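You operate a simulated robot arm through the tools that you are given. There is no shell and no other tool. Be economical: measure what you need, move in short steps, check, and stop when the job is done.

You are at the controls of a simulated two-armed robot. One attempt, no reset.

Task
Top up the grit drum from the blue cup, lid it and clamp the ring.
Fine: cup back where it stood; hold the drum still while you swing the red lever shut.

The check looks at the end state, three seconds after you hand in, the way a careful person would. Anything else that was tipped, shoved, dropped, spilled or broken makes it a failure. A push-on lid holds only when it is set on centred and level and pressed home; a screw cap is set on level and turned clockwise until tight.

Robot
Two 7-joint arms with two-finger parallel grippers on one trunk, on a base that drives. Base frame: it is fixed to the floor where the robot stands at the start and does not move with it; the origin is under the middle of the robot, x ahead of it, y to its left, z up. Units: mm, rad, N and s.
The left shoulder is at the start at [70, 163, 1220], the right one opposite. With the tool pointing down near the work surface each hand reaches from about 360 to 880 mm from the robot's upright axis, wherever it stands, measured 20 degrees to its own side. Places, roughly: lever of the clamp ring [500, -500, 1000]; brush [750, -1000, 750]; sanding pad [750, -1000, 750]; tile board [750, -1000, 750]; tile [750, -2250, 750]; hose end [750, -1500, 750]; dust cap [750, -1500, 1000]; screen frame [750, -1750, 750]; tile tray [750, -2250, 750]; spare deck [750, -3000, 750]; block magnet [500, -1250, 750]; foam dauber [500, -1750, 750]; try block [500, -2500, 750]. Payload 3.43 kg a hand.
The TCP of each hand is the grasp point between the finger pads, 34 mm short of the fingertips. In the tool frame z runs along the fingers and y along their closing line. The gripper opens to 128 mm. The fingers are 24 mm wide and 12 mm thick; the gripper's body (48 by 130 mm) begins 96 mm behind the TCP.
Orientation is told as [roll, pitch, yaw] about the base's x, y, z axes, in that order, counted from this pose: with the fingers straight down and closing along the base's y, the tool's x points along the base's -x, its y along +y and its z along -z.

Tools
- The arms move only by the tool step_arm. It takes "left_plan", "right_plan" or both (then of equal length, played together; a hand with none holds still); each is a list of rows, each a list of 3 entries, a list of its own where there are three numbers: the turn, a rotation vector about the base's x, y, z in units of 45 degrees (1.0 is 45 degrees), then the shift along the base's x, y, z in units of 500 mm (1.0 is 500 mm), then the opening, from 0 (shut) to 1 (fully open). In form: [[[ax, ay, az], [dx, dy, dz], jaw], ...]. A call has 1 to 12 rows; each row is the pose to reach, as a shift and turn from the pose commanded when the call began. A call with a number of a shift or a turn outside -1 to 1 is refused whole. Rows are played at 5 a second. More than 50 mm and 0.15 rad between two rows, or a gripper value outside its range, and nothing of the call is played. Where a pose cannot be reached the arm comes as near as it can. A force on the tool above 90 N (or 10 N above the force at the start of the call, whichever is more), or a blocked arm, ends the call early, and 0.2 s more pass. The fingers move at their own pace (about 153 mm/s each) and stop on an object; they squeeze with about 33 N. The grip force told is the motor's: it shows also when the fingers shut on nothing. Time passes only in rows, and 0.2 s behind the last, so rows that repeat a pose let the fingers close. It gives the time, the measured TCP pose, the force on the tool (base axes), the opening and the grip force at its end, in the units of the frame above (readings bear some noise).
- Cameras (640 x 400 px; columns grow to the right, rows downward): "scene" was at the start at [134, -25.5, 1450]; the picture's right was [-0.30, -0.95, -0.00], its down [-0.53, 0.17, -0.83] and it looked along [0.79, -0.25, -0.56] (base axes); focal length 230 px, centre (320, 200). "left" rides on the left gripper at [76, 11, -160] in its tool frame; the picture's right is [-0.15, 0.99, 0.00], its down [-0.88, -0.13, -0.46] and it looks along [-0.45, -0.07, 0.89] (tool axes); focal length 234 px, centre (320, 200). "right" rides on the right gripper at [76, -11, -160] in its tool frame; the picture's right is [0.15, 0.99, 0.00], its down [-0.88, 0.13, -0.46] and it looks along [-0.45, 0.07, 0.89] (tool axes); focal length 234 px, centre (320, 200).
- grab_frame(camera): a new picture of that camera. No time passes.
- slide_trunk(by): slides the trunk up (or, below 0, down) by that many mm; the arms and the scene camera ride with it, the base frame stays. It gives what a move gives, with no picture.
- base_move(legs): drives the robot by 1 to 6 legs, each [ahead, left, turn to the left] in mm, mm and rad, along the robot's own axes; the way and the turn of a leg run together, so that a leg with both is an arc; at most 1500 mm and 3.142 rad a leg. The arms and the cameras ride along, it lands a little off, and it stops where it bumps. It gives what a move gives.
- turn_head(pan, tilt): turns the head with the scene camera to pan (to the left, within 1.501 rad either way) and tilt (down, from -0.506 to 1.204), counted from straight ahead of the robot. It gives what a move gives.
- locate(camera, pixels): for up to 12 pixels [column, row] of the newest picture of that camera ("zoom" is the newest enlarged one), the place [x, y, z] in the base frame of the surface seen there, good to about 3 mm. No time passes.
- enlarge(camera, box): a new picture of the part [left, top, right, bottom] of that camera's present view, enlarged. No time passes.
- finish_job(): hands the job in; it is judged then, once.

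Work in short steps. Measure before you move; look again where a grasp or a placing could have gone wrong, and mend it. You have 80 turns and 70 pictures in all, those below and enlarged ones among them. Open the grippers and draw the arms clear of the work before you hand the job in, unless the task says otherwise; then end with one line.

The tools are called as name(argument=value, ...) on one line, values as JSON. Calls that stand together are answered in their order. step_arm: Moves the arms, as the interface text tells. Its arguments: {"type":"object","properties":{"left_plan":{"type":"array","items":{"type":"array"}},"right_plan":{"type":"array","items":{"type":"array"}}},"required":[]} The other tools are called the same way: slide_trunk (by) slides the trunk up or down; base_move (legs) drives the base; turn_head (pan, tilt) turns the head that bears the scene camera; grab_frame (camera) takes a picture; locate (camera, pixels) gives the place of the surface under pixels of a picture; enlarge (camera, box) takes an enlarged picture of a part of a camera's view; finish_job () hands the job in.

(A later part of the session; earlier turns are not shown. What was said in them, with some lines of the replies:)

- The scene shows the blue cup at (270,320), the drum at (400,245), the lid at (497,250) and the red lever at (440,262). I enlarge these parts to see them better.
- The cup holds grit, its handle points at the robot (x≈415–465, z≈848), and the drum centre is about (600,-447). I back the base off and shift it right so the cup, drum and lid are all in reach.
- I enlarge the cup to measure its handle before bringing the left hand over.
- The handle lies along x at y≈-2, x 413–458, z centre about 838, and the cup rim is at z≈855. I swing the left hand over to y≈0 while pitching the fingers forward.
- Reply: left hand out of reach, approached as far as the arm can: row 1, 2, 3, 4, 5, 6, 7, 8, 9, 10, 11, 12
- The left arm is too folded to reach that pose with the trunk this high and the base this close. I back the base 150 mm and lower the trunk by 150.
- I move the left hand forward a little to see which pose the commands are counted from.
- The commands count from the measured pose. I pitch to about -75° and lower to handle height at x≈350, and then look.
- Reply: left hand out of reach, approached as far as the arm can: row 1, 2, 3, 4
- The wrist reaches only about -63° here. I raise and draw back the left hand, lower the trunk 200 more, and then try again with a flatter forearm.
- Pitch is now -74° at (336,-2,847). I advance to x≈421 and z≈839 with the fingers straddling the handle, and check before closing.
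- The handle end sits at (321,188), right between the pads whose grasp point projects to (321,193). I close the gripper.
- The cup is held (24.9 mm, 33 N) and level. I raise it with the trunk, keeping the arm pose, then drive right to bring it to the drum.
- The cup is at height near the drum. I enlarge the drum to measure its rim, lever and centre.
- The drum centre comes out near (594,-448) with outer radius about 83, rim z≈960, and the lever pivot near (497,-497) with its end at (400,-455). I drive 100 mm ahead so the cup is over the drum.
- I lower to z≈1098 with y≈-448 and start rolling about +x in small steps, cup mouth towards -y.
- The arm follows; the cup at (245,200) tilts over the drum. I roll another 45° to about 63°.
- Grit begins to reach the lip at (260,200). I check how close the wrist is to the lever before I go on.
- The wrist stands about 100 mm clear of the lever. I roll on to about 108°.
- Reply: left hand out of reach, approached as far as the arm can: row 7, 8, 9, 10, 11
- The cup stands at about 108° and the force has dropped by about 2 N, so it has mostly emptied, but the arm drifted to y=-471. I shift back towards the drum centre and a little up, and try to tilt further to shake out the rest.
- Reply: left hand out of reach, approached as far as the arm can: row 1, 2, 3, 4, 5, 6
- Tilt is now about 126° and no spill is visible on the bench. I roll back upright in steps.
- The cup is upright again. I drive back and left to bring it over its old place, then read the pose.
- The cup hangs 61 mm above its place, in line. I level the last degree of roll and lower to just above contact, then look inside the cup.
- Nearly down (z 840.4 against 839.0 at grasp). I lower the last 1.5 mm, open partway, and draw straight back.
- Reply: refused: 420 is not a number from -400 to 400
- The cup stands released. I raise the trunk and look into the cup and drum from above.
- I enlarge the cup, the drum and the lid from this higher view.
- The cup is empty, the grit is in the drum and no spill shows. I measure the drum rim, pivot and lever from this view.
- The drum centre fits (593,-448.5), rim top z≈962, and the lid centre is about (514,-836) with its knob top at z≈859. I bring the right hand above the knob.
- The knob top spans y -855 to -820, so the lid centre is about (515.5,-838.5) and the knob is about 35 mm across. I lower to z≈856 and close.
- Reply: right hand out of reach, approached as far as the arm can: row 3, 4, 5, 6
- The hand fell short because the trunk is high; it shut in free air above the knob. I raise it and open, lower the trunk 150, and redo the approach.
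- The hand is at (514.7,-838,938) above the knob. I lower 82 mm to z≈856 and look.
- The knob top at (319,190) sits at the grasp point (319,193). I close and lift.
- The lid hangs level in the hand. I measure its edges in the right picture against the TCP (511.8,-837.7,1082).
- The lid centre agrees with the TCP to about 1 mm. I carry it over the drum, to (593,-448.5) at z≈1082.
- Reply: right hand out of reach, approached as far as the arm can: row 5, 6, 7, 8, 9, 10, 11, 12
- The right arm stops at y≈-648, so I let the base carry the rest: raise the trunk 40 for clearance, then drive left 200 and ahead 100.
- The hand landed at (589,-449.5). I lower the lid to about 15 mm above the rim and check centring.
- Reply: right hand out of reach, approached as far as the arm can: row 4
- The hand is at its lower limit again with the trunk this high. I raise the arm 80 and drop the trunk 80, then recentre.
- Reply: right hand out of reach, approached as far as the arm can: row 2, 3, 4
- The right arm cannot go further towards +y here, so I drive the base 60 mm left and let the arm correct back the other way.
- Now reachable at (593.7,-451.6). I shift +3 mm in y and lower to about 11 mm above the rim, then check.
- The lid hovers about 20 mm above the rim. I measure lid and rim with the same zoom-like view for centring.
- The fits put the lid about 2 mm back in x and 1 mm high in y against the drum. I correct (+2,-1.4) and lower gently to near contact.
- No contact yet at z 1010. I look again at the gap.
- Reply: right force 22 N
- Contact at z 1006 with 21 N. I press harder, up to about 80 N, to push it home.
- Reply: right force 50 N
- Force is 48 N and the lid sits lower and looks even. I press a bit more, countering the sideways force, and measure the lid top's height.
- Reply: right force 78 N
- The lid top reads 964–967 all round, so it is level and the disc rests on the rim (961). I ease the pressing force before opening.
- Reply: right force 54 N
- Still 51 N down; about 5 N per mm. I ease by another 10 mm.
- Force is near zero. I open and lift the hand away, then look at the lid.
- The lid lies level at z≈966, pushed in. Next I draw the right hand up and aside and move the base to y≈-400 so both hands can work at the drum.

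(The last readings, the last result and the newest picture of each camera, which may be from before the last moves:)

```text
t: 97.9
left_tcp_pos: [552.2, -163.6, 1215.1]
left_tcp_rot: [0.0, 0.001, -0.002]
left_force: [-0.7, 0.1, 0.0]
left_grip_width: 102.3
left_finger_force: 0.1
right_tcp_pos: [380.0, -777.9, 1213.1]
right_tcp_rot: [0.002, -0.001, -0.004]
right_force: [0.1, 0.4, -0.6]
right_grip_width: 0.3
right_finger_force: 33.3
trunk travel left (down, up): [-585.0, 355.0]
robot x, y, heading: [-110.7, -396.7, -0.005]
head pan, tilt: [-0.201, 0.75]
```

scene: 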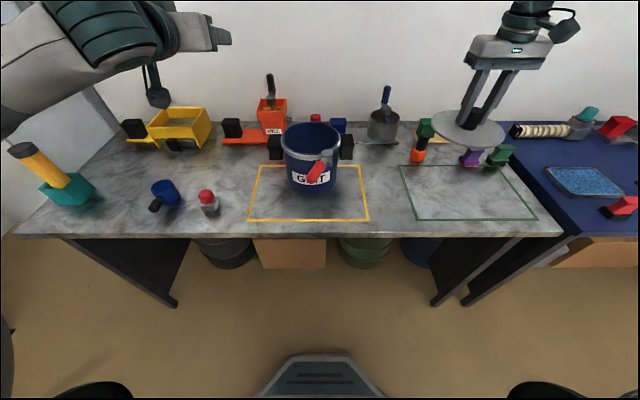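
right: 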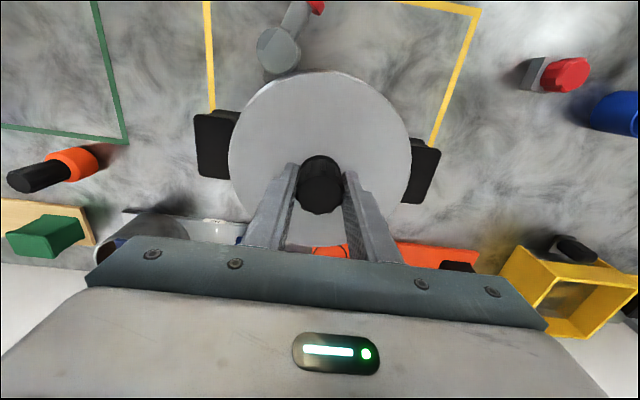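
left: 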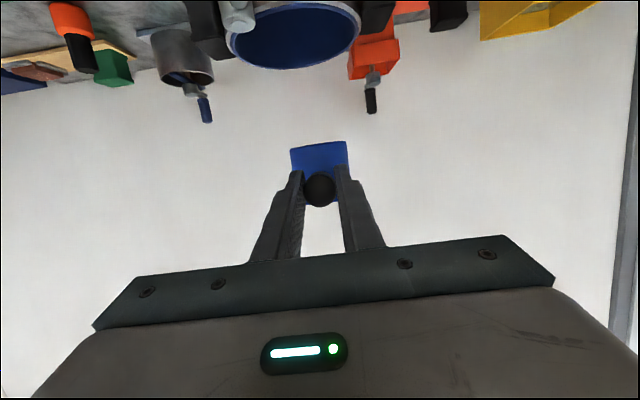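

The left hand points down at (552,-164). I yaw it by -90° while moving above the left drum handle (600,-340).

step_arm(left_plan=[[[0, 0, -0.12], [0.01, -0.04, 0], 0.8], [[0, 0, -0.25], [0.02, -0.08, 0], 0.8], [[0, 0, -0.37], [0.03, -0.12, 0], 0.8], [[0, 0, -0.5], [0.04, -0.16, 0], 0.8], [[0, 0, -0.62], [0.05, -0.2, 0], 0.8], [[0, 0, -0.75], [0.06, -0.24, 0], 0.8], [[0, 0, -0.87], [0.07, -0.28, 0], 0.8], [[0, 0, -1], [0.08, -0.32, 0], 0.8]])

step_arm(left_plan=[[[0, 0, -0.12], [0.01, -0.03, -0.03], 0.8], [[0, 0, -0.25], [0.015, -0.034, -0.06], 0.8], [[0, 0, -0.37], [0.015, -0.034, -0.1], 0.8], [[0, 0, -0.5], [0.015, -0.034, -0.14], 0.8], [[0, 0, -0.62], [0.015, -0.034, -0.18], 0.8], [[0, 0, -0.75], [0.015, -0.034, -0.2], 0.8], [[0, 0, -0.87], [0.015, -0.034, -0.2], 0.8], [[0, 0, -1], [0.015, -0.034, -0.2], 0.8]])

turn_head(pan=0.0, tilt=0.75)

grab_frame(camera="scene")

```text
t: 99.7
left_tcp_pos: [557.2, -329.7, 1196.3]
left_tcp_rot: [0.002, -0.001, -0.782]
left_force: [-1.0, -0.6, -0.7]
left_grip_width: 102.3
left_finger_force: 0.0
left hand out of reach, approached as far as the arm can: row 7, 8
right_tcp_pos: [380.8, -779.7, 1213.3]
right_tcp_rot: [0.003, -0.001, -0.001]
right_force: [0.6, 0.5, 0.3]
right_grip_width: 0.0
right_finger_force: 33.0
trunk travel left (down, up): [-585.0, 355.0]
robot x, y, heading: [-110.7, -394.8, -0.004]
head pan, tilt: [-0.201, 0.75]
```

```text
t: 101.5
left_tcp_pos: [378.5, -385.6, 1073.6]
left_tcp_rot: [0.006, -0.002, -1.546]
left_force: [0.0, 1.2, -0.9]
left_grip_width: 102.4
left_finger_force: 0.1
left hand out of reach, approached as far as the arm can: row 1, 2, 3, 4, 5, 6, 7, 8
right_tcp_pos: [380.4, -779.3, 1214.6]
right_tcp_rot: [0.004, -0.003, -0.001]
right_force: [-0.4, -0.6, 0.2]
right_grip_width: 0.0
right_finger_force: 32.8
trunk travel left (down, up): [-585.0, 355.0]
robot x, y, heading: [-111.2, -397.6, -0.008]
head pan, tilt: [-0.201, 0.75]
```

```text
t: 102.2
left_tcp_pos: [378.5, -385.4, 1073.6]
left_tcp_rot: [0.007, 0.0, -1.546]
left_force: [-0.6, 0.1, 0.0]
left_grip_width: 102.4
left_finger_force: 0.1
right_tcp_pos: [380.8, -779.5, 1213.4]
right_tcp_rot: [0.002, -0.001, -0.002]
right_force: [0.1, 0.1, 0.5]
right_grip_width: 0.0
right_finger_force: 32.7
trunk travel left (down, up): [-585.0, 355.0]
robot x, y, heading: [-112.5, -396.7, -0.003]
head pan, tilt: [0.0, 0.75]
```

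```text
19 pictures are left
```

scene: 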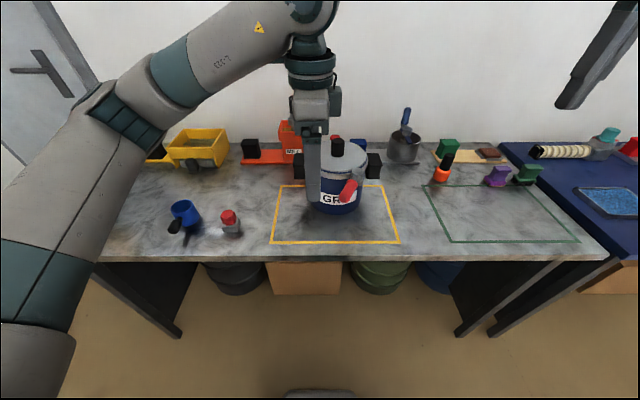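

The left wrist runs out at yaw -90°, so I change plan: use the fingers-forward posture that worked for the cup, rolled so the fingers close vertically on the left handle block. First I unwind the left hand to yaw -45° up and left, back the base off 150, and start pitching forward.

step_arm(left_plan=[[[0, 0, 0.12], [0, 0.02, 0.05], 0.8], [[0, 0, 0.24], [0.0, 0.05, 0.1], 0.8], [[0, 0, 0.36], [0.01, 0.09, 0.15], 0.8], [[0, 0, 0.48], [0.03, 0.13, 0.2], 0.8], [[0, 0, 0.6], [0.05, 0.17, 0.2], 0.8], [[0, 0, 0.72], [0.07, 0.2, 0.2], 0.8], [[0, 0, 0.84], [0.09, 0.23, 0.2], 0.8], [[0, 0, 0.97], [0.1, 0.27, 0.2], 0.8]])

base_move(legs=[[-150, 0, 0]])

step_arm(left_plan=[[[-0.09, -0.09, 0], [0.05, 0, 0], 0.8], [[-0.18, -0.18, 0], [0.1, 0, 0], 0.8], [[-0.27, -0.27, 0], [0.15, 0, 0], 0.8], [[-0.36, -0.36, 0], [0.2, 0, 0], 0.8], [[-0.45, -0.45, 0], [0.25, 0, 0], 0.8], [[-0.54, -0.54, 0], [0.3, 0, 0], 0.8], [[-0.63, -0.63, 0], [0.35, 0, 0], 0.8], [[-0.707, -0.707, 0], [0.4, 0, 0], 0.8]])

slide_trunk(by=-150)

step_arm(left_plan=[[[-0.09, -0.09, 0], [0, 0, 0], 0.8], [[-0.18, -0.18, 0], [0, 0, 0], 0.8], [[-0.27, -0.27, 0], [0, 0, 0], 0.8], [[-0.36, -0.36, 0], [0, 0, 0], 0.8], [[-0.471, -0.471, 0], [0, 0, 0], 0.8]])

```text
t: 104.0
left_tcp_pos: [429.1, -246.3, 1173.1]
left_tcp_rot: [-0.001, 0.0, -0.805]
left_force: [0.1, -0.2, 0.0]
left_grip_width: 102.6
left_finger_force: 0.1
right_tcp_pos: [380.1, -777.4, 1213.3]
right_tcp_rot: [0.002, -0.002, -0.003]
right_force: [0.5, 0.0, 1.2]
right_grip_width: 0.1
right_finger_force: 33.6
trunk travel left (down, up): [-585.0, 355.0]
robot x, y, heading: [-109.7, -399.5, -0.004]
head pan, tilt: [0.0, 0.75]
```

```text
t: 105.4
left_tcp_pos: [281.8, -247.6, 1172.4]
left_tcp_rot: [0.001, 0.0, -0.809]
left_force: [-0.3, 0.1, 0.2]
left_grip_width: 102.4
left_finger_force: 0.2
right_tcp_pos: [232.9, -777.5, 1212.7]
right_tcp_rot: [0.003, -0.002, -0.002]
right_force: [0.4, -0.2, 0.5]
right_grip_width: 0.0
right_finger_force: 32.8
trunk travel left (down, up): [-585.0, 355.0]
robot x, y, heading: [-260.2, -397.1, -0.002]
head pan, tilt: [0.0, 0.75]
```

```text
t: 107.2
left_tcp_pos: [456.4, -246.3, 1175.2]
left_tcp_rot: [0.021, -0.699, -0.817]
left_force: [-0.5, -0.4, -0.7]
left_grip_width: 102.5
left_finger_force: 0.2
left hand out of reach, approached as far as the arm can: row 8
right_tcp_pos: [232.3, -778.7, 1212.4]
right_tcp_rot: [0.004, -0.001, -0.001]
right_force: [-0.5, -0.3, -0.2]
right_grip_width: 0.0
right_finger_force: 33.0
trunk travel left (down, up): [-585.0, 355.0]
robot x, y, heading: [-260.4, -394.3, -0.004]
head pan, tilt: [0.0, 0.75]
```

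```text
t: 108.9
left_tcp_pos: [456.7, -245.2, 1025.1]
left_tcp_rot: [0.019, -0.7, -0.815]
left_force: [0.4, 0.1, 0.1]
left_grip_width: 102.3
left_finger_force: 0.1
right_tcp_pos: [231.6, -777.8, 1063.7]
right_tcp_rot: [0.003, 0.0, -0.004]
right_force: [-0.7, 0.2, -0.4]
right_grip_width: 0.0
right_finger_force: 33.3
trunk travel left (down, up): [-435.0, 505.0]
robot x, y, heading: [-256.8, -394.6, -0.005]
head pan, tilt: [0.0, 0.75]
```

```text
t: 110.1
left_tcp_pos: [456.9, -245.9, 1024.6]
left_tcp_rot: [0.062, -1.225, -0.85]
left_force: [0.5, 0.5, -0.2]
left_grip_width: 102.2
left_finger_force: 0.1
right_tcp_pos: [232.1, -777.9, 1063.5]
right_tcp_rot: [0.003, -0.002, -0.002]
right_force: [-0.1, 0.4, 0.3]
right_grip_width: 0.0
right_finger_force: 32.8
trunk travel left (down, up): [-435.0, 505.0]
robot x, y, heading: [-257.6, -395.0, -0.003]
head pan, tilt: [0.0, 0.75]
```

The forward pitch works here. I roll +90° about the finger direction in two calls so the fingers close vertically, moving down towards the left handle.

step_arm(left_plan=[[[0.1, -0.1, 0], [0, 0, 0], 0.8], [[0.2, -0.2, 0], [0, 0, 0], 0.8], [[0.3, -0.3, 0], [0, 0, 0], 0.8], [[0.4, -0.4, 0], [0, 0, 0], 0.8], [[0.5, -0.5, 0], [0, 0, 0], 0.8], [[0.6, -0.6, 0], [0, 0, 0], 0.8], [[0.707, -0.707, 0], [0, 0, 0], 0.8]])

step_arm(left_plan=[[[0.1, -0.1, 0], [0.01, 0, -0.03], 0.8], [[0.2, -0.2, 0], [0.02, -0.01, -0.06], 0.8], [[0.3, -0.3, 0], [0.03, -0.02, -0.09], 0.8], [[0.4, -0.4, 0], [0.04, -0.03, -0.12], 0.8], [[0.5, -0.5, 0], [0.05, -0.04, -0.15], 0.8], [[0.6, -0.6, 0], [0.06, -0.05, -0.18], 0.8], [[0.707, -0.707, 0], [0.06, -0.06, -0.2], 0.8]])

enlarge(camera="scene", box=[200, 80, 440, 230])

```text
t: 111.7
left_tcp_pos: [455.3, -246.8, 1025.9]
left_tcp_rot: [1.251, -0.702, -1.893]
left_force: [-0.6, -0.2, -0.5]
left_grip_width: 102.4
left_finger_force: 0.1
right_tcp_pos: [232.2, -777.9, 1063.6]
right_tcp_rot: [0.002, 0.0, -0.001]
right_force: [0.0, 0.2, 0.0]
right_grip_width: 0.2
right_finger_force: 33.4
trunk travel left (down, up): [-435.0, 505.0]
robot x, y, heading: [-259.2, -394.8, -0.002]
head pan, tilt: [0.0, 0.75]
```

```text
t: 113.3
left_tcp_pos: [482.2, -205.0, 986.4]
left_tcp_rot: [1.451, -0.198, -2.003]
left_force: [0.9, -0.5, -0.2]
left_grip_width: 102.3
left_finger_force: 0.1
left hand out of reach, approached as far as the arm can: row 5, 6, 7
right_tcp_pos: [232.0, -780.8, 1062.7]
right_tcp_rot: [0.005, -0.002, -0.001]
right_force: [0.4, -0.2, 0.2]
right_grip_width: 0.0
right_finger_force: 33.1
trunk travel left (down, up): [-435.0, 505.0]
robot x, y, heading: [-258.9, -395.8, -0.005]
head pan, tilt: [0.0, 0.75]
```

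```text
2.67 times, centred on (320, 155) of scene
```

zoom: 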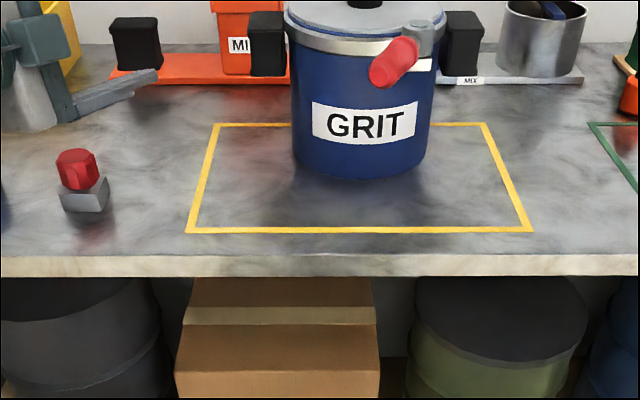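

The left hand points at heading -26°, closing near vertical. I yaw it another -45° so the fingers point at the handle from its outer (+y) side, moving to a pre-grasp near (568,-254).

step_arm(left_plan=[[[0, 0, -0.12], [0.02, -0.01, 0], 0.8], [[0, 0, -0.25], [0.04, -0.02, 0], 0.8], [[0, 0, -0.37], [0.065, -0.03, 0], 0.8], [[0, 0, -0.5], [0.09, -0.04, 0], 0.8], [[0, 0, -0.62], [0.11, -0.05, 0], 0.8], [[0, 0, -0.75], [0.13, -0.06, 0], 0.8], [[0, 0, -0.87], [0.15, -0.08, 0], 0.8], [[0, 0, -1], [0.172, -0.098, 0], 0.8]])

grab_frame(camera="scene")

```text
t: 115.1
left_tcp_pos: [570.5, -253.7, 983.7]
left_tcp_rot: [1.452, -0.202, -2.789]
left_force: [0.1, 0.0, -0.1]
left_grip_width: 102.6
left_finger_force: 0.1
right_tcp_pos: [233.3, -778.1, 1062.2]
right_tcp_rot: [0.002, -0.001, -0.002]
right_force: [0.1, -0.1, -0.5]
right_grip_width: 0.1
right_finger_force: 32.7
trunk travel left (down, up): [-435.0, 505.0]
robot x, y, heading: [-258.0, -396.1, -0.001]
head pan, tilt: [0.0, 0.75]
```

```text
17 pictures are left
```

scene: 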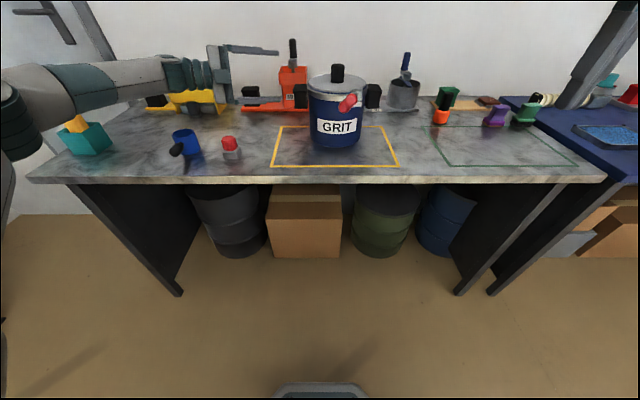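

The pose is reached exactly. Before lowering, I check how the forearm clears the teal box with the yellow stick and the cup.

locate(camera="scene", pixels=[[75, 119], [85, 112], [100, 106], [140, 96], [50, 115], [20, 150], [220, 90], [225, 103], [190, 85], [300, 96], [15, 120], [78, 130]])

enlarge(camera="scene", box=[200, 30, 400, 155])

```text
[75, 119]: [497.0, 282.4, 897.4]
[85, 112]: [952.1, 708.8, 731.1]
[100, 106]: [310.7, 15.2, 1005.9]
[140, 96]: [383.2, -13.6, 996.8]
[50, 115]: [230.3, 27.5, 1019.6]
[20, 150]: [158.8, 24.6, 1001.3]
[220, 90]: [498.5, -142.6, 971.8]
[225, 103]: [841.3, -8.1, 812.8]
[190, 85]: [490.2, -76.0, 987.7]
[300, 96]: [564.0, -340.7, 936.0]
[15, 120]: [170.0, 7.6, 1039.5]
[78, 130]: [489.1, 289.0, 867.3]
```

```text
3.20 times, centred on (300, 92) of scene
```

zoom: 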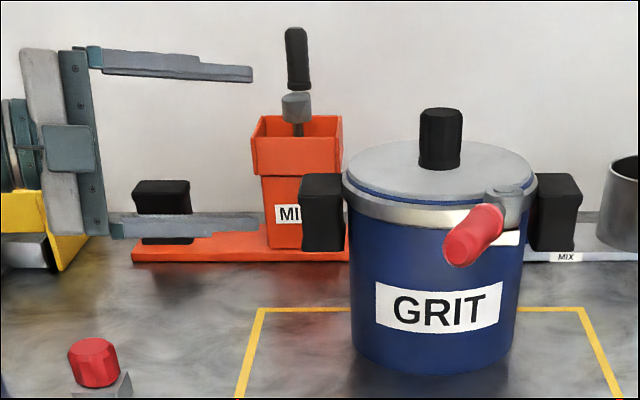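

There is enough clearance. I open fully, lower to z≈918, and then advance along the fingers so that the tips straddle the handle block.

step_arm(left_plan=[[[0, 0, 0], [0, 0, -0.03], 1], [[0, 0, 0], [0, 0, -0.06], 1], [[0, 0, 0], [0, 0, -0.09], 1], [[0, 0, 0], [0, 0, -0.12], 1], [[0, 0, 0], [0, 0, -0.132], 1]])

step_arm(left_plan=[[[0, 0, 0], [0.012, -0.033, 0], 1], [[0, 0, 0], [0.024, -0.066, 0], 1], [[0, 0, 0], [0.036, -0.099, 0], 1], [[0, 0, 0], [0.048, -0.13, 0], 1]])

enlarge(camera="scene", box=[200, 30, 400, 155])

```text
t: 116.3
left_tcp_pos: [587.2, -244.1, 955.5]
left_tcp_rot: [1.447, -0.212, -2.79]
left_force: [0.1, 0.4, 0.2]
left_grip_width: 127.8
left_finger_force: 0.1
left hand out of reach, approached as far as the arm can: row 2, 3, 4, 5
right_tcp_pos: [232.9, -778.4, 1063.4]
right_tcp_rot: [0.002, -0.002, -0.001]
right_force: [-0.3, 0.4, 0.1]
right_grip_width: 0.0
right_finger_force: 33.1
trunk travel left (down, up): [-435.0, 505.0]
robot x, y, heading: [-259.0, -393.2, -0.005]
head pan, tilt: [0.0, 0.75]
```

```text
t: 117.3
left_tcp_pos: [609.0, -307.1, 955.8]
left_tcp_rot: [1.452, -0.201, -2.789]
left_force: [0.0, 0.3, 0.1]
left_grip_width: 127.8
left_finger_force: 0.1
right_tcp_pos: [233.4, -779.7, 1063.2]
right_tcp_rot: [0.004, -0.003, 0.001]
right_force: [-0.3, -0.6, 0.2]
right_grip_width: 0.1
right_finger_force: 32.7
trunk travel left (down, up): [-435.0, 505.0]
robot x, y, heading: [-261.7, -394.9, -0.003]
head pan, tilt: [0.0, 0.75]
```

```text
3.20 times, centred on (300, 92) of scene
```

zoom: 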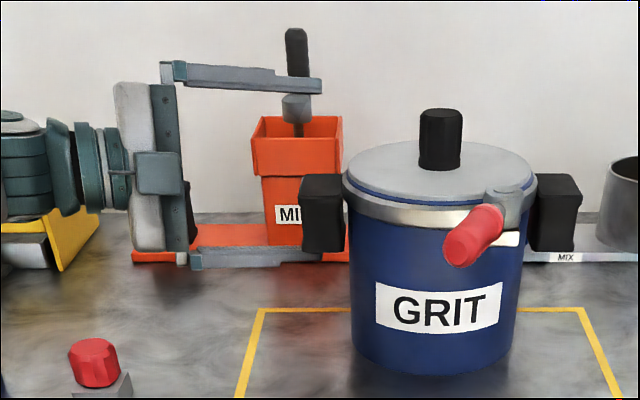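

The fingers straddle the block in height but stand about 12 mm too far in x. I lower the trunk 32, shift (-12,-12) and look before closing.

slide_trunk(by=-34)

step_arm(left_plan=[[[0, 0, 0], [-0.012, -0.01, 0], 1], [[0, 0, 0], [-0.026, -0.024, 0], 1], [[0, 0, 0], [-0.026, -0.024, 0], 1]])

enlarge(camera="scene", box=[230, 30, 390, 130])

```text
t: 118.1
left_tcp_pos: [608.6, -307.8, 920.9]
left_tcp_rot: [1.455, -0.2, -2.788]
left_force: [0.2, 0.1, -0.3]
left_grip_width: 128.0
left_finger_force: 0.1
right_tcp_pos: [232.6, -778.0, 1028.5]
right_tcp_rot: [0.001, -0.002, -0.002]
right_force: [-0.7, -0.1, 0.2]
right_grip_width: 0.2
right_finger_force: 33.4
trunk travel left (down, up): [-401.0, 539.0]
robot x, y, heading: [-258.7, -394.4, -0.003]
head pan, tilt: [0.0, 0.75]
```

```text
t: 118.9
left_tcp_pos: [596.7, -319.9, 922.3]
left_tcp_rot: [1.451, -0.204, -2.79]
left_force: [0.3, 0.2, 0.0]
left_grip_width: 128.0
left_finger_force: 0.0
right_tcp_pos: [231.9, -777.7, 1028.4]
right_tcp_rot: [0.002, -0.003, -0.001]
right_force: [0.2, -1.0, 0.7]
right_grip_width: 0.1
right_finger_force: 33.4
trunk travel left (down, up): [-401.0, 539.0]
robot x, y, heading: [-257.3, -396.4, -0.004]
head pan, tilt: [0.0, 0.75]
```

```text
4.00 times, centred on (310, 80) of scene
```

zoom: 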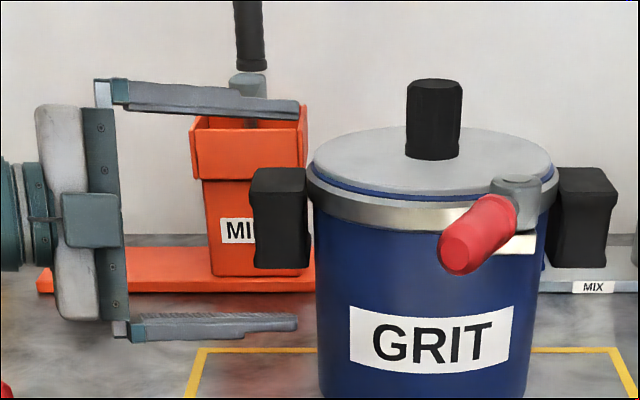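

I check the block's top and bottom heights to centre the grip.

locate(camera="zoom", pixels=[[280, 190], [280, 262], [258, 200], [305, 200], [275, 175], [290, 108], [280, 328]])

```text
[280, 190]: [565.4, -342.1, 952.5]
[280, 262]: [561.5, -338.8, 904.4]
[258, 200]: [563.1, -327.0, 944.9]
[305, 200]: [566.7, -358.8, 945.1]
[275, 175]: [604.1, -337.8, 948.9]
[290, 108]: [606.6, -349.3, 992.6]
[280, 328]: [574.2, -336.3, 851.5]
```

The block spans z 900–950 and the hand is at 922, so it is nearly centred. I close the left gripper.

step_arm(left_plan=[[[0, 0, 0], [0, 0, 0.003], 0.8], [[0, 0, 0], [0, 0, 0.004], 0.6], [[0, 0, 0], [0, 0, 0.004], 0.5], [[0, 0, 0], [0, 0, 0.004], 0.4], [[0, 0, 0], [0, 0, 0.004], 0.3], [[0, 0, 0], [0, 0, 0.004], 0.3]])

```text
t: 120.3
left_tcp_pos: [595.8, -319.6, 925.6]
left_tcp_rot: [1.458, -0.201, -2.786]
left_force: [8.1, -2.6, 13.1]
left_grip_width: 59.6
left_finger_force: 33.1
right_tcp_pos: [230.7, -777.8, 1030.1]
right_tcp_rot: [0.005, -0.004, 0.0]
right_force: [0.6, 0.0, 0.3]
right_grip_width: 0.2
right_finger_force: 32.9
trunk travel left (down, up): [-401.0, 539.0]
robot x, y, heading: [-259.2, -394.2, -0.005]
head pan, tilt: [0.0, 0.75]
```

The handle is held (59.6 mm, 33 N). Now I bring the closed right hand in: yaw +40°, then pitch the fingers forward, approaching the lever's -y side.

step_arm(right_plan=[[[0, 0, 0.11], [0.025, 0.012, 0.01], 0], [[0, 0, 0.22], [0.05, 0.025, 0.02], 0], [[0, 0, 0.33], [0.075, 0.037, 0.03], 0], [[0, 0, 0.44], [0.1, 0.05, 0.04], 0], [[0, 0, 0.55], [0.125, 0.062, 0.05], 0], [[0, 0, 0.66], [0.15, 0.075, 0.06], 0], [[0, 0, 0.77], [0.175, 0.087, 0.06], 0], [[0, 0, 0.89], [0.2, 0.1, 0.06], 0]])

step_arm(right_plan=[[[0.08, -0.096, 0], [0.01, 0.02, 0], 0], [[0.16, -0.192, 0], [0.02, 0.04, 0], 0], [[0.24, -0.288, 0], [0.03, 0.06, 0], 0], [[0.32, -0.384, 0], [0.04, 0.08, 0], 0], [[0.4, -0.48, 0], [0.05, 0.1, 0], 0], [[0.48, -0.576, 0], [0.06, 0.12, 0], 0], [[0.56, -0.672, 0], [0.07, 0.14, 0], 0], [[0.643, -0.766, 0], [0.08, 0.16, 0], 0]])

step_arm(right_plan=[[[0.08, -0.096, 0], [0, 0.02, -0.01], 0], [[0.16, -0.192, 0], [0, 0.04, -0.02], 0], [[0.24, -0.288, 0], [0, 0.06, -0.03], 0], [[0.32, -0.384, 0], [0, 0.08, -0.04], 0], [[0.429, -0.511, 0], [0, 0.1, -0.05], 0]])

enlarge(camera="scene", box=[200, 30, 520, 230])

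```text
t: 122.1
left_tcp_pos: [594.5, -319.8, 926.5]
left_tcp_rot: [1.457, -0.201, -2.788]
left_force: [6.4, 2.7, 20.0]
left_grip_width: 59.9
left_finger_force: 32.8
right_tcp_pos: [303.5, -702.3, 1041.2]
right_tcp_rot: [0.0, -0.006, 0.694]
right_force: [-0.2, 0.3, -0.6]
right_grip_width: 0.1
right_finger_force: 33.0
right hand out of reach, approached as far as the arm can: row 7, 8
trunk travel left (down, up): [-401.0, 539.0]
robot x, y, heading: [-256.9, -393.3, -0.003]
head pan, tilt: [0.0, 0.75]
```

```text
t: 123.9
left_tcp_pos: [593.9, -319.9, 927.6]
left_tcp_rot: [1.456, -0.199, -2.788]
left_force: [4.2, 2.7, 19.9]
left_grip_width: 59.6
left_finger_force: 33.0
right_tcp_pos: [346.1, -623.1, 1041.7]
right_tcp_rot: [0.001, -0.79, 0.698]
right_force: [0.1, 0.4, -0.3]
right_grip_width: 0.2
right_finger_force: 33.2
trunk travel left (down, up): [-401.0, 539.0]
robot x, y, heading: [-258.1, -399.3, -0.001]
head pan, tilt: [0.0, 0.75]
```

```text
t: 125.1
left_tcp_pos: [593.2, -320.1, 926.8]
left_tcp_rot: [1.457, -0.2, -2.787]
left_force: [6.3, 2.1, 19.1]
left_grip_width: 59.7
left_finger_force: 32.8
right_tcp_pos: [343.9, -573.8, 1016.0]
right_tcp_rot: [0.006, -1.314, 0.695]
right_force: [1.0, 0.5, -0.2]
right_grip_width: 0.0
right_finger_force: 33.2
trunk travel left (down, up): [-401.0, 539.0]
robot x, y, heading: [-257.6, -393.8, 0.002]
head pan, tilt: [0.0, 0.75]
```

```text
2.00 times, centred on (360, 130) of scene
```

zoom: 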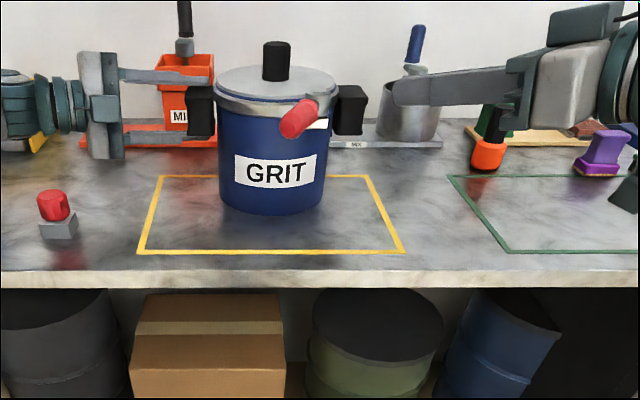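

The right hand is at heading +40°, fingers nearly level. I move to just short of the lever's -y side at lever height.

step_arm(right_plan=[[[0, 0, 0], [0, 0, -0.045], 0], [[0, 0, 0], [0.02, 0.03, -0.09], 0], [[0, 0, 0], [0.05, 0.07, -0.09], 0], [[0, 0, 0], [0.084, 0.104, -0.09], 0]])

enlarge(camera="scene", box=[290, 50, 410, 125])

locate(camera="zoom", pixels=[[180, 195], [150, 240], [210, 160], [240, 130], [280, 230], [240, 220], [350, 200]])

```text
t: 126.1
left_tcp_pos: [595.2, -319.5, 926.1]
left_tcp_rot: [1.456, -0.202, -2.792]
left_force: [2.1, 5.2, 19.0]
left_grip_width: 59.6
left_finger_force: 33.2
right_tcp_pos: [386.4, -521.0, 971.7]
right_tcp_rot: [0.004, -1.313, 0.696]
right_force: [0.0, 0.4, 0.3]
right_grip_width: 0.0
right_finger_force: 33.7
trunk travel left (down, up): [-401.0, 539.0]
robot x, y, heading: [-264.1, -396.8, -0.005]
head pan, tilt: [0.0, 0.75]
```

```text
5.33 times, centred on (350, 88) of scene
```

zoom: 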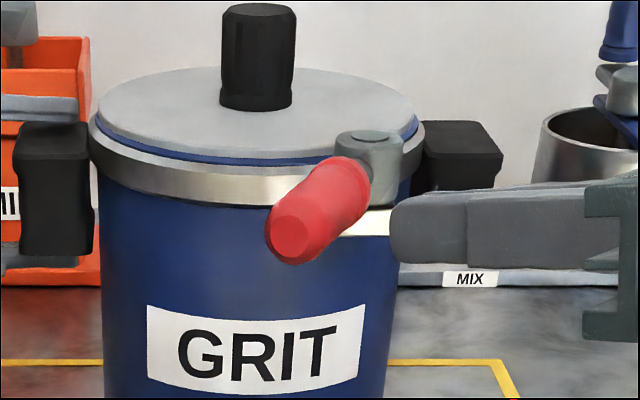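

```text
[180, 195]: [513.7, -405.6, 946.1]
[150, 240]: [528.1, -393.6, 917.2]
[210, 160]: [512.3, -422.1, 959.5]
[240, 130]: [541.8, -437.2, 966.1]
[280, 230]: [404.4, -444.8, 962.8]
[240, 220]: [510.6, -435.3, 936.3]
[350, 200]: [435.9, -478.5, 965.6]
```

The fingertips stand just right of the lever at its height. I push gently towards +y by about 30 mm and watch the force.

step_arm(right_plan=[[[0, 0, 0], [0.005, 0.012, 0], 0], [[0, 0, 0], [0.01, 0.024, 0], 0], [[0, 0, 0], [0.015, 0.036, 0], 0], [[0, 0, 0], [0.02, 0.048, 0], 0], [[0, 0, 0], [0.024, 0.06, 0], 0]])

enlarge(camera="scene", box=[290, 50, 410, 125])

```text
t: 127.3
left_tcp_pos: [593.7, -320.4, 927.8]
left_tcp_rot: [1.455, -0.2, -2.789]
left_force: [0.8, 2.9, 18.9]
left_grip_width: 59.5
left_finger_force: 33.1
right_tcp_pos: [401.2, -491.9, 973.1]
right_tcp_rot: [0.0, -1.314, 0.7]
right_force: [-0.7, 0.2, -0.1]
right_grip_width: 0.0
right_finger_force: 33.3
trunk travel left (down, up): [-401.0, 539.0]
robot x, y, heading: [-259.6, -395.5, -0.004]
head pan, tilt: [0.0, 0.75]
```

```text
5.33 times, centred on (350, 88) of scene
```

zoom: 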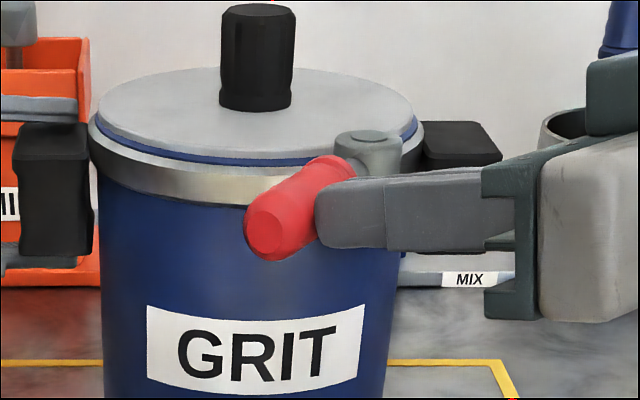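

The lever yields freely that way (its end went from column 292 to 272). I push on along its arc.

step_arm(right_plan=[[[0, 0, 0], [0.007, 0.014, 0], 0], [[0, 0, 0], [0.015, 0.028, 0], 0], [[0, 0, 0], [0.024, 0.041, 0], 0], [[0, 0, 0], [0.034, 0.053, 0], 0], [[0, 0, 0], [0.045, 0.064, 0], 0]])

enlarge(camera="scene", box=[290, 50, 410, 125])

```text
t: 128.5
left_tcp_pos: [594.0, -319.6, 926.9]
left_tcp_rot: [1.456, -0.201, -2.789]
left_force: [1.2, 4.2, 17.7]
left_grip_width: 59.6
left_finger_force: 32.8
right_tcp_pos: [422.0, -458.4, 972.0]
right_tcp_rot: [0.002, -1.313, 0.7]
right_force: [-2.6, -1.5, -1.8]
right_grip_width: 0.3
right_finger_force: 32.8
trunk travel left (down, up): [-401.0, 539.0]
robot x, y, heading: [-254.7, -397.4, -0.001]
head pan, tilt: [0.0, 0.75]
```

```text
5.33 times, centred on (350, 88) of scene
```

zoom: 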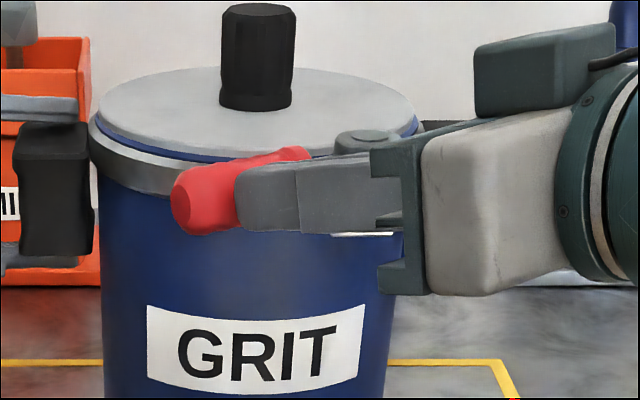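

The lever has swung most of the way towards lying along the ring. I continue with the push turning more to +x.

step_arm(right_plan=[[[0, 0, 0], [0.011, 0.01, 0], 0], [[0, 0, 0], [0.023, 0.019, 0], 0], [[0, 0, 0], [0.036, 0.027, 0], 0], [[0, 0, 0], [0.05, 0.034, 0], 0]])

enlarge(camera="scene", box=[290, 50, 410, 125])

```text
t: 129.5
left_tcp_pos: [594.2, -320.8, 926.1]
left_tcp_rot: [1.454, -0.201, -2.79]
left_force: [0.9, 3.7, 16.9]
left_grip_width: 59.9
left_finger_force: 32.8
right_tcp_pos: [446.3, -442.9, 973.1]
right_tcp_rot: [0.003, -1.314, 0.7]
right_force: [-2.3, -1.5, -0.3]
right_grip_width: 0.0
right_finger_force: 33.0
trunk travel left (down, up): [-401.0, 539.0]
robot x, y, heading: [-256.1, -398.3, -0.004]
head pan, tilt: [0.0, 0.75]
```

```text
5.33 times, centred on (350, 88) of scene
```

zoom: 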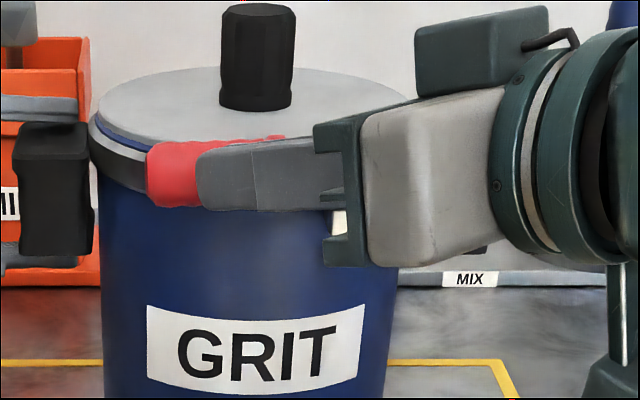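

Still under 3 N of resistance and the lever is close to the ring. I push in further until the force rises.

step_arm(right_plan=[[[0, 0, 0], [0.012, 0.004, 0], 0], [[0, 0, 0], [0.024, 0.007, 0], 0], [[0, 0, 0], [0.036, 0.009, 0], 0], [[0, 0, 0], [0.044, 0.01, 0], 0]])

enlarge(camera="scene", box=[290, 50, 410, 125])

```text
t: 130.5
left_tcp_pos: [595.7, -316.8, 926.9]
left_tcp_rot: [1.453, -0.198, -2.772]
left_force: [39.9, 15.4, 5.9]
left_grip_width: 59.1
left_finger_force: 33.1
right_tcp_pos: [464.6, -438.8, 977.6]
right_tcp_rot: [-0.005, -1.32, 0.706]
right_force: [-49.6, -24.0, 21.7]
right_grip_width: 0.1
right_finger_force: 32.9
trunk travel left (down, up): [-401.0, 539.0]
robot x, y, heading: [-261.9, -392.7, -0.006]
head pan, tilt: [0.0, 0.75]
```

```text
5.33 times, centred on (350, 88) of scene
```

zoom: 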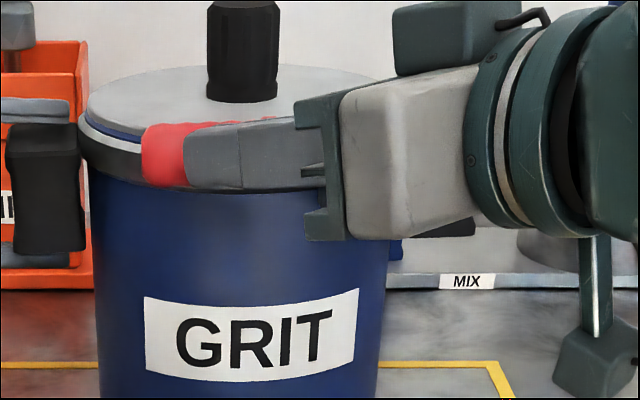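

The force jumped to about 55 N: the lever is against its stop, with the left hand holding the drum. I back the right hand off and look at the lever.

step_arm(right_plan=[[[0, 0, 0], [-0.02, -0.008, 0], 0], [[0, 0, 0], [-0.04, -0.02, 0], 0], [[0, 0, 0], [-0.08, -0.06, 0], 0], [[0, 0, 0], [-0.13, -0.12, 0.02], 0], [[0, 0, 0], [-0.17, -0.19, 0.05], 0], [[0, 0, 0], [-0.2, -0.26, 0.1], 0]])

enlarge(camera="scene", box=[280, 40, 400, 115])

locate(camera="zoom", pixels=[[435, 190], [225, 200], [300, 200], [340, 195], [300, 130], [200, 150], [420, 130], [320, 90]])

```text
t: 131.9
left_tcp_pos: [592.3, -320.5, 927.4]
left_tcp_rot: [1.457, -0.201, -2.79]
left_force: [-9.1, 1.0, 13.8]
left_grip_width: 59.6
left_finger_force: 33.6
right_tcp_pos: [367.9, -566.0, 1019.9]
right_tcp_rot: [0.002, -1.314, 0.699]
right_force: [-0.1, -0.1, -0.7]
right_grip_width: 0.2
right_finger_force: 33.0
trunk travel left (down, up): [-401.0, 539.0]
robot x, y, heading: [-262.0, -396.9, 0.0]
head pan, tilt: [0.0, 0.75]
```

```text
5.33 times, centred on (340, 78) of scene
```

zoom: 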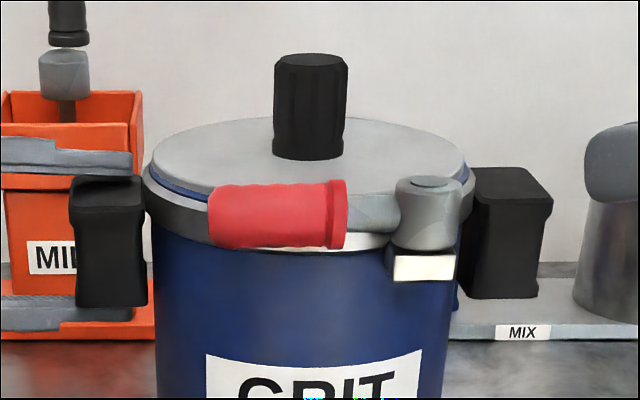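

```text
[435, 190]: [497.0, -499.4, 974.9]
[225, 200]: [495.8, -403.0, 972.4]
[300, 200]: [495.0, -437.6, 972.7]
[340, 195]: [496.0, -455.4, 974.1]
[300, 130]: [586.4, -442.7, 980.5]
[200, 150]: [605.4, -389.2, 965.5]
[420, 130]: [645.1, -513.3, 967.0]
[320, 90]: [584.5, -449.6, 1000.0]
```

The lever lies shut along the ring (x≈496, y -403…-499) and stays. I ease the side load, open the left gripper and withdraw it along its fingers.

step_arm(left_plan=[[[0, 0, 0], [-0.003, 0, 0], 0.3], [[0, 0, 0], [-0.003, 0, 0.003], 0.6], [[0, 0, 0], [-0.003, 0, 0.003], 0.8], [[0, 0, 0], [-0.003, 0, 0.003], 1], [[0, 0, 0], [-0.003, 0, 0.003], 1]])

step_arm(left_plan=[[[0, 0, 0], [-0.012, 0.033, 0], 1], [[0, 0, 0], [-0.024, 0.066, 0], 1], [[0, 0, 0], [-0.036, 0.1, 0], 1], [[0, 0, 0], [-0.048, 0.13, 0], 1], [[0, 0, 0], [-0.048, 0.13, 0.05], 1], [[0, 0, 0], [-0.048, 0.13, 0.12], 1], [[0, 0, 0], [-0.048, 0.13, 0.2], 0.8]])

grab_frame(camera="scene")

```text
t: 133.1
left_tcp_pos: [594.7, -318.4, 924.7]
left_tcp_rot: [1.455, -0.203, -2.788]
left_force: [0.8, -0.1, 0.0]
left_grip_width: 127.9
left_finger_force: 0.1
right_tcp_pos: [371.4, -567.2, 1017.8]
right_tcp_rot: [0.008, -1.31, 0.692]
right_force: [0.4, 0.8, -0.4]
right_grip_width: 0.0
right_finger_force: 33.5
trunk travel left (down, up): [-401.0, 539.0]
robot x, y, heading: [-261.7, -394.3, -0.002]
head pan, tilt: [0.0, 0.75]
```

```text
t: 134.7
left_tcp_pos: [570.5, -256.7, 1026.5]
left_tcp_rot: [1.454, -0.199, -2.791]
left_force: [-1.0, -0.3, -0.8]
left_grip_width: 102.6
left_finger_force: 0.1
left hand out of reach, approached as far as the arm can: row 2, 3, 4
right_tcp_pos: [370.4, -566.3, 1018.0]
right_tcp_rot: [0.008, -1.312, 0.692]
right_force: [-0.7, -0.5, 0.4]
right_grip_width: 0.1
right_finger_force: 33.5
trunk travel left (down, up): [-401.0, 539.0]
robot x, y, heading: [-261.4, -398.1, -0.005]
head pan, tilt: [0.0, 0.75]
```

```text
6 pictures are left
```

scene: 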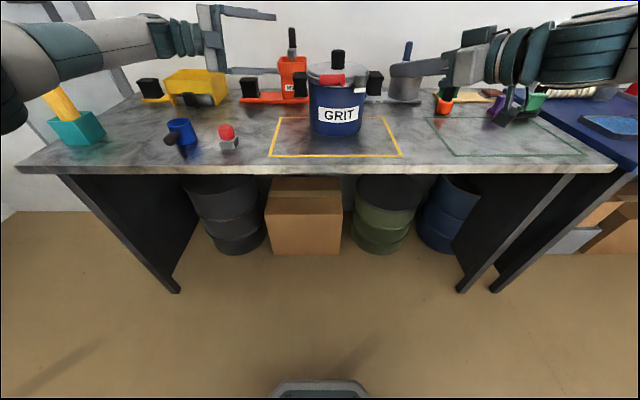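

Both hands are free. I open the right gripper, raise the trunk to lift both arms clear, back off, and take a last look.

step_arm(right_plan=[[[0, 0, 0], [-0.05, -0.04, 0.05], 0], [[0, 0, 0], [-0.1, -0.08, 0.1], 0.3], [[0, 0, 0], [-0.1, -0.08, 0.15], 0.7], [[0, 0, 0], [-0.1, -0.08, 0.15], 1]])

slide_trunk(by=300)

base_move(legs=[[-250, 0, 0]])

grab_frame(camera="scene")

enlarge(camera="scene", box=[270, 90, 390, 165])

```text
t: 135.7
left_tcp_pos: [571.0, -257.3, 1025.4]
left_tcp_rot: [1.454, -0.199, -2.788]
left_force: [-0.2, -0.7, -0.9]
left_grip_width: 102.5
left_finger_force: 0.1
right_tcp_pos: [322.0, -606.9, 1095.2]
right_tcp_rot: [0.011, -1.314, 0.691]
right_force: [0.2, -0.2, 0.1]
right_grip_width: 128.0
right_finger_force: 0.0
trunk travel left (down, up): [-401.0, 539.0]
robot x, y, heading: [-260.8, -395.1, 0.003]
head pan, tilt: [0.0, 0.75]
```

```text
t: 138.7
left_tcp_pos: [571.2, -257.1, 1324.1]
left_tcp_rot: [1.455, -0.199, -2.789]
left_force: [0.4, 0.4, 0.5]
left_grip_width: 102.5
left_finger_force: 0.1
right_tcp_pos: [322.4, -607.4, 1394.9]
right_tcp_rot: [0.009, -1.313, 0.693]
right_force: [0.8, -0.3, 0.7]
right_grip_width: 127.9
right_finger_force: 0.1
trunk travel left (down, up): [-701.0, 239.0]
robot x, y, heading: [-261.3, -396.2, -0.002]
head pan, tilt: [0.0, 0.75]
```

```text
t: 140.5
left_tcp_pos: [325.2, -254.8, 1324.0]
left_tcp_rot: [1.453, -0.201, -2.788]
left_force: [0.6, -0.1, 0.1]
left_grip_width: 102.5
left_finger_force: 0.1
right_tcp_pos: [75.2, -605.1, 1395.0]
right_tcp_rot: [0.011, -1.312, 0.69]
right_force: [0.3, -0.3, -0.1]
right_grip_width: 128.1
right_finger_force: 0.0
trunk travel left (down, up): [-701.0, 239.0]
robot x, y, heading: [-505.6, -393.5, -0.005]
head pan, tilt: [0.0, 0.75]
```

```text
5 pictures are left
```

scene: 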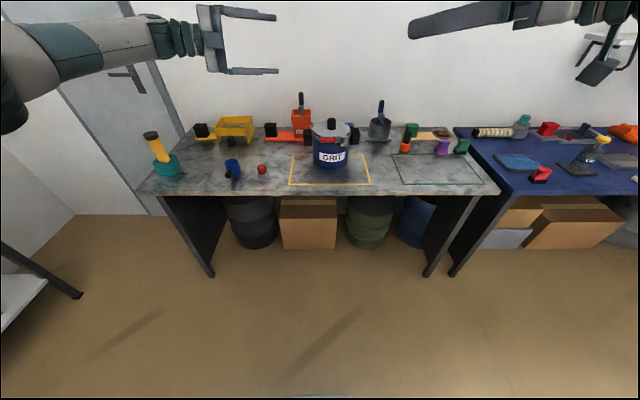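

```text
5.33 times, centred on (330, 128) of scene
```

zoom: 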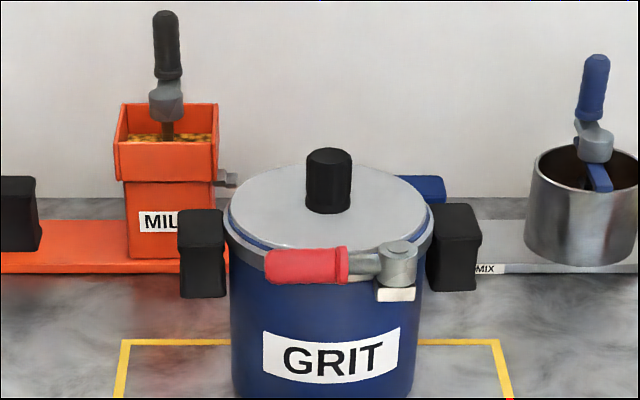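

The lever is shut and the lid on; a blue sliver shows on the left, so I measure the lid's level and centring once more.

locate(camera="zoom", pixels=[[250, 200], [250, 225], [320, 240], [400, 200], [390, 230], [290, 180], [375, 180], [234, 215], [428, 205], [200, 220], [455, 215], [397, 246]])

enlarge(camera="scene", box=[305, 110, 361, 145])

```text
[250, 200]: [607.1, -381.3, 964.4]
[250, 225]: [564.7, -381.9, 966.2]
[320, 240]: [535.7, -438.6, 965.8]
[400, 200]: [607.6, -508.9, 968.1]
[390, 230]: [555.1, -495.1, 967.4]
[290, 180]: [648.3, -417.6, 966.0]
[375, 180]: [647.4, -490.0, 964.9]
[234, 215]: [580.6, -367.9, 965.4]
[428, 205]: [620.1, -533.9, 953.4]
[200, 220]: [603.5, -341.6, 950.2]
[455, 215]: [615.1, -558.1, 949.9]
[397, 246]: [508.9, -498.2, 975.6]
```

```text
11.43 times, centred on (333, 128) of scene
```

zoom: 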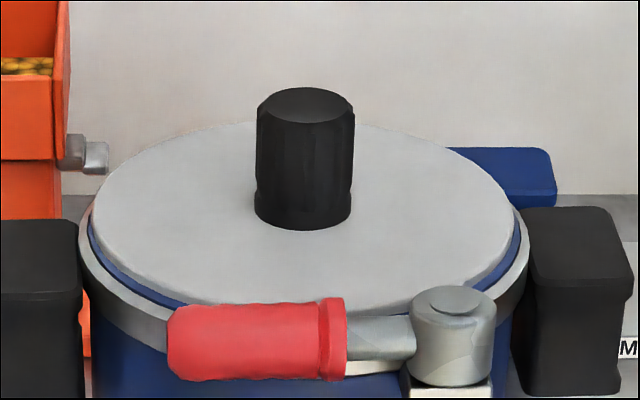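

The lid reads 964–968 all over, so it is level and centred. The lever is shut, the drum's handles are where they were (y -342 and -558), and the cup stands in its place; I hand in.

finish_job()

```text
The job is handed in.
```

The grit is poured into the drum, the lid is pressed on level, and the red lever is swung shut while the left hand held the drum. The cup is back where it stood, and I saw no spills. The job is handed in, but no verdict has come back yet.
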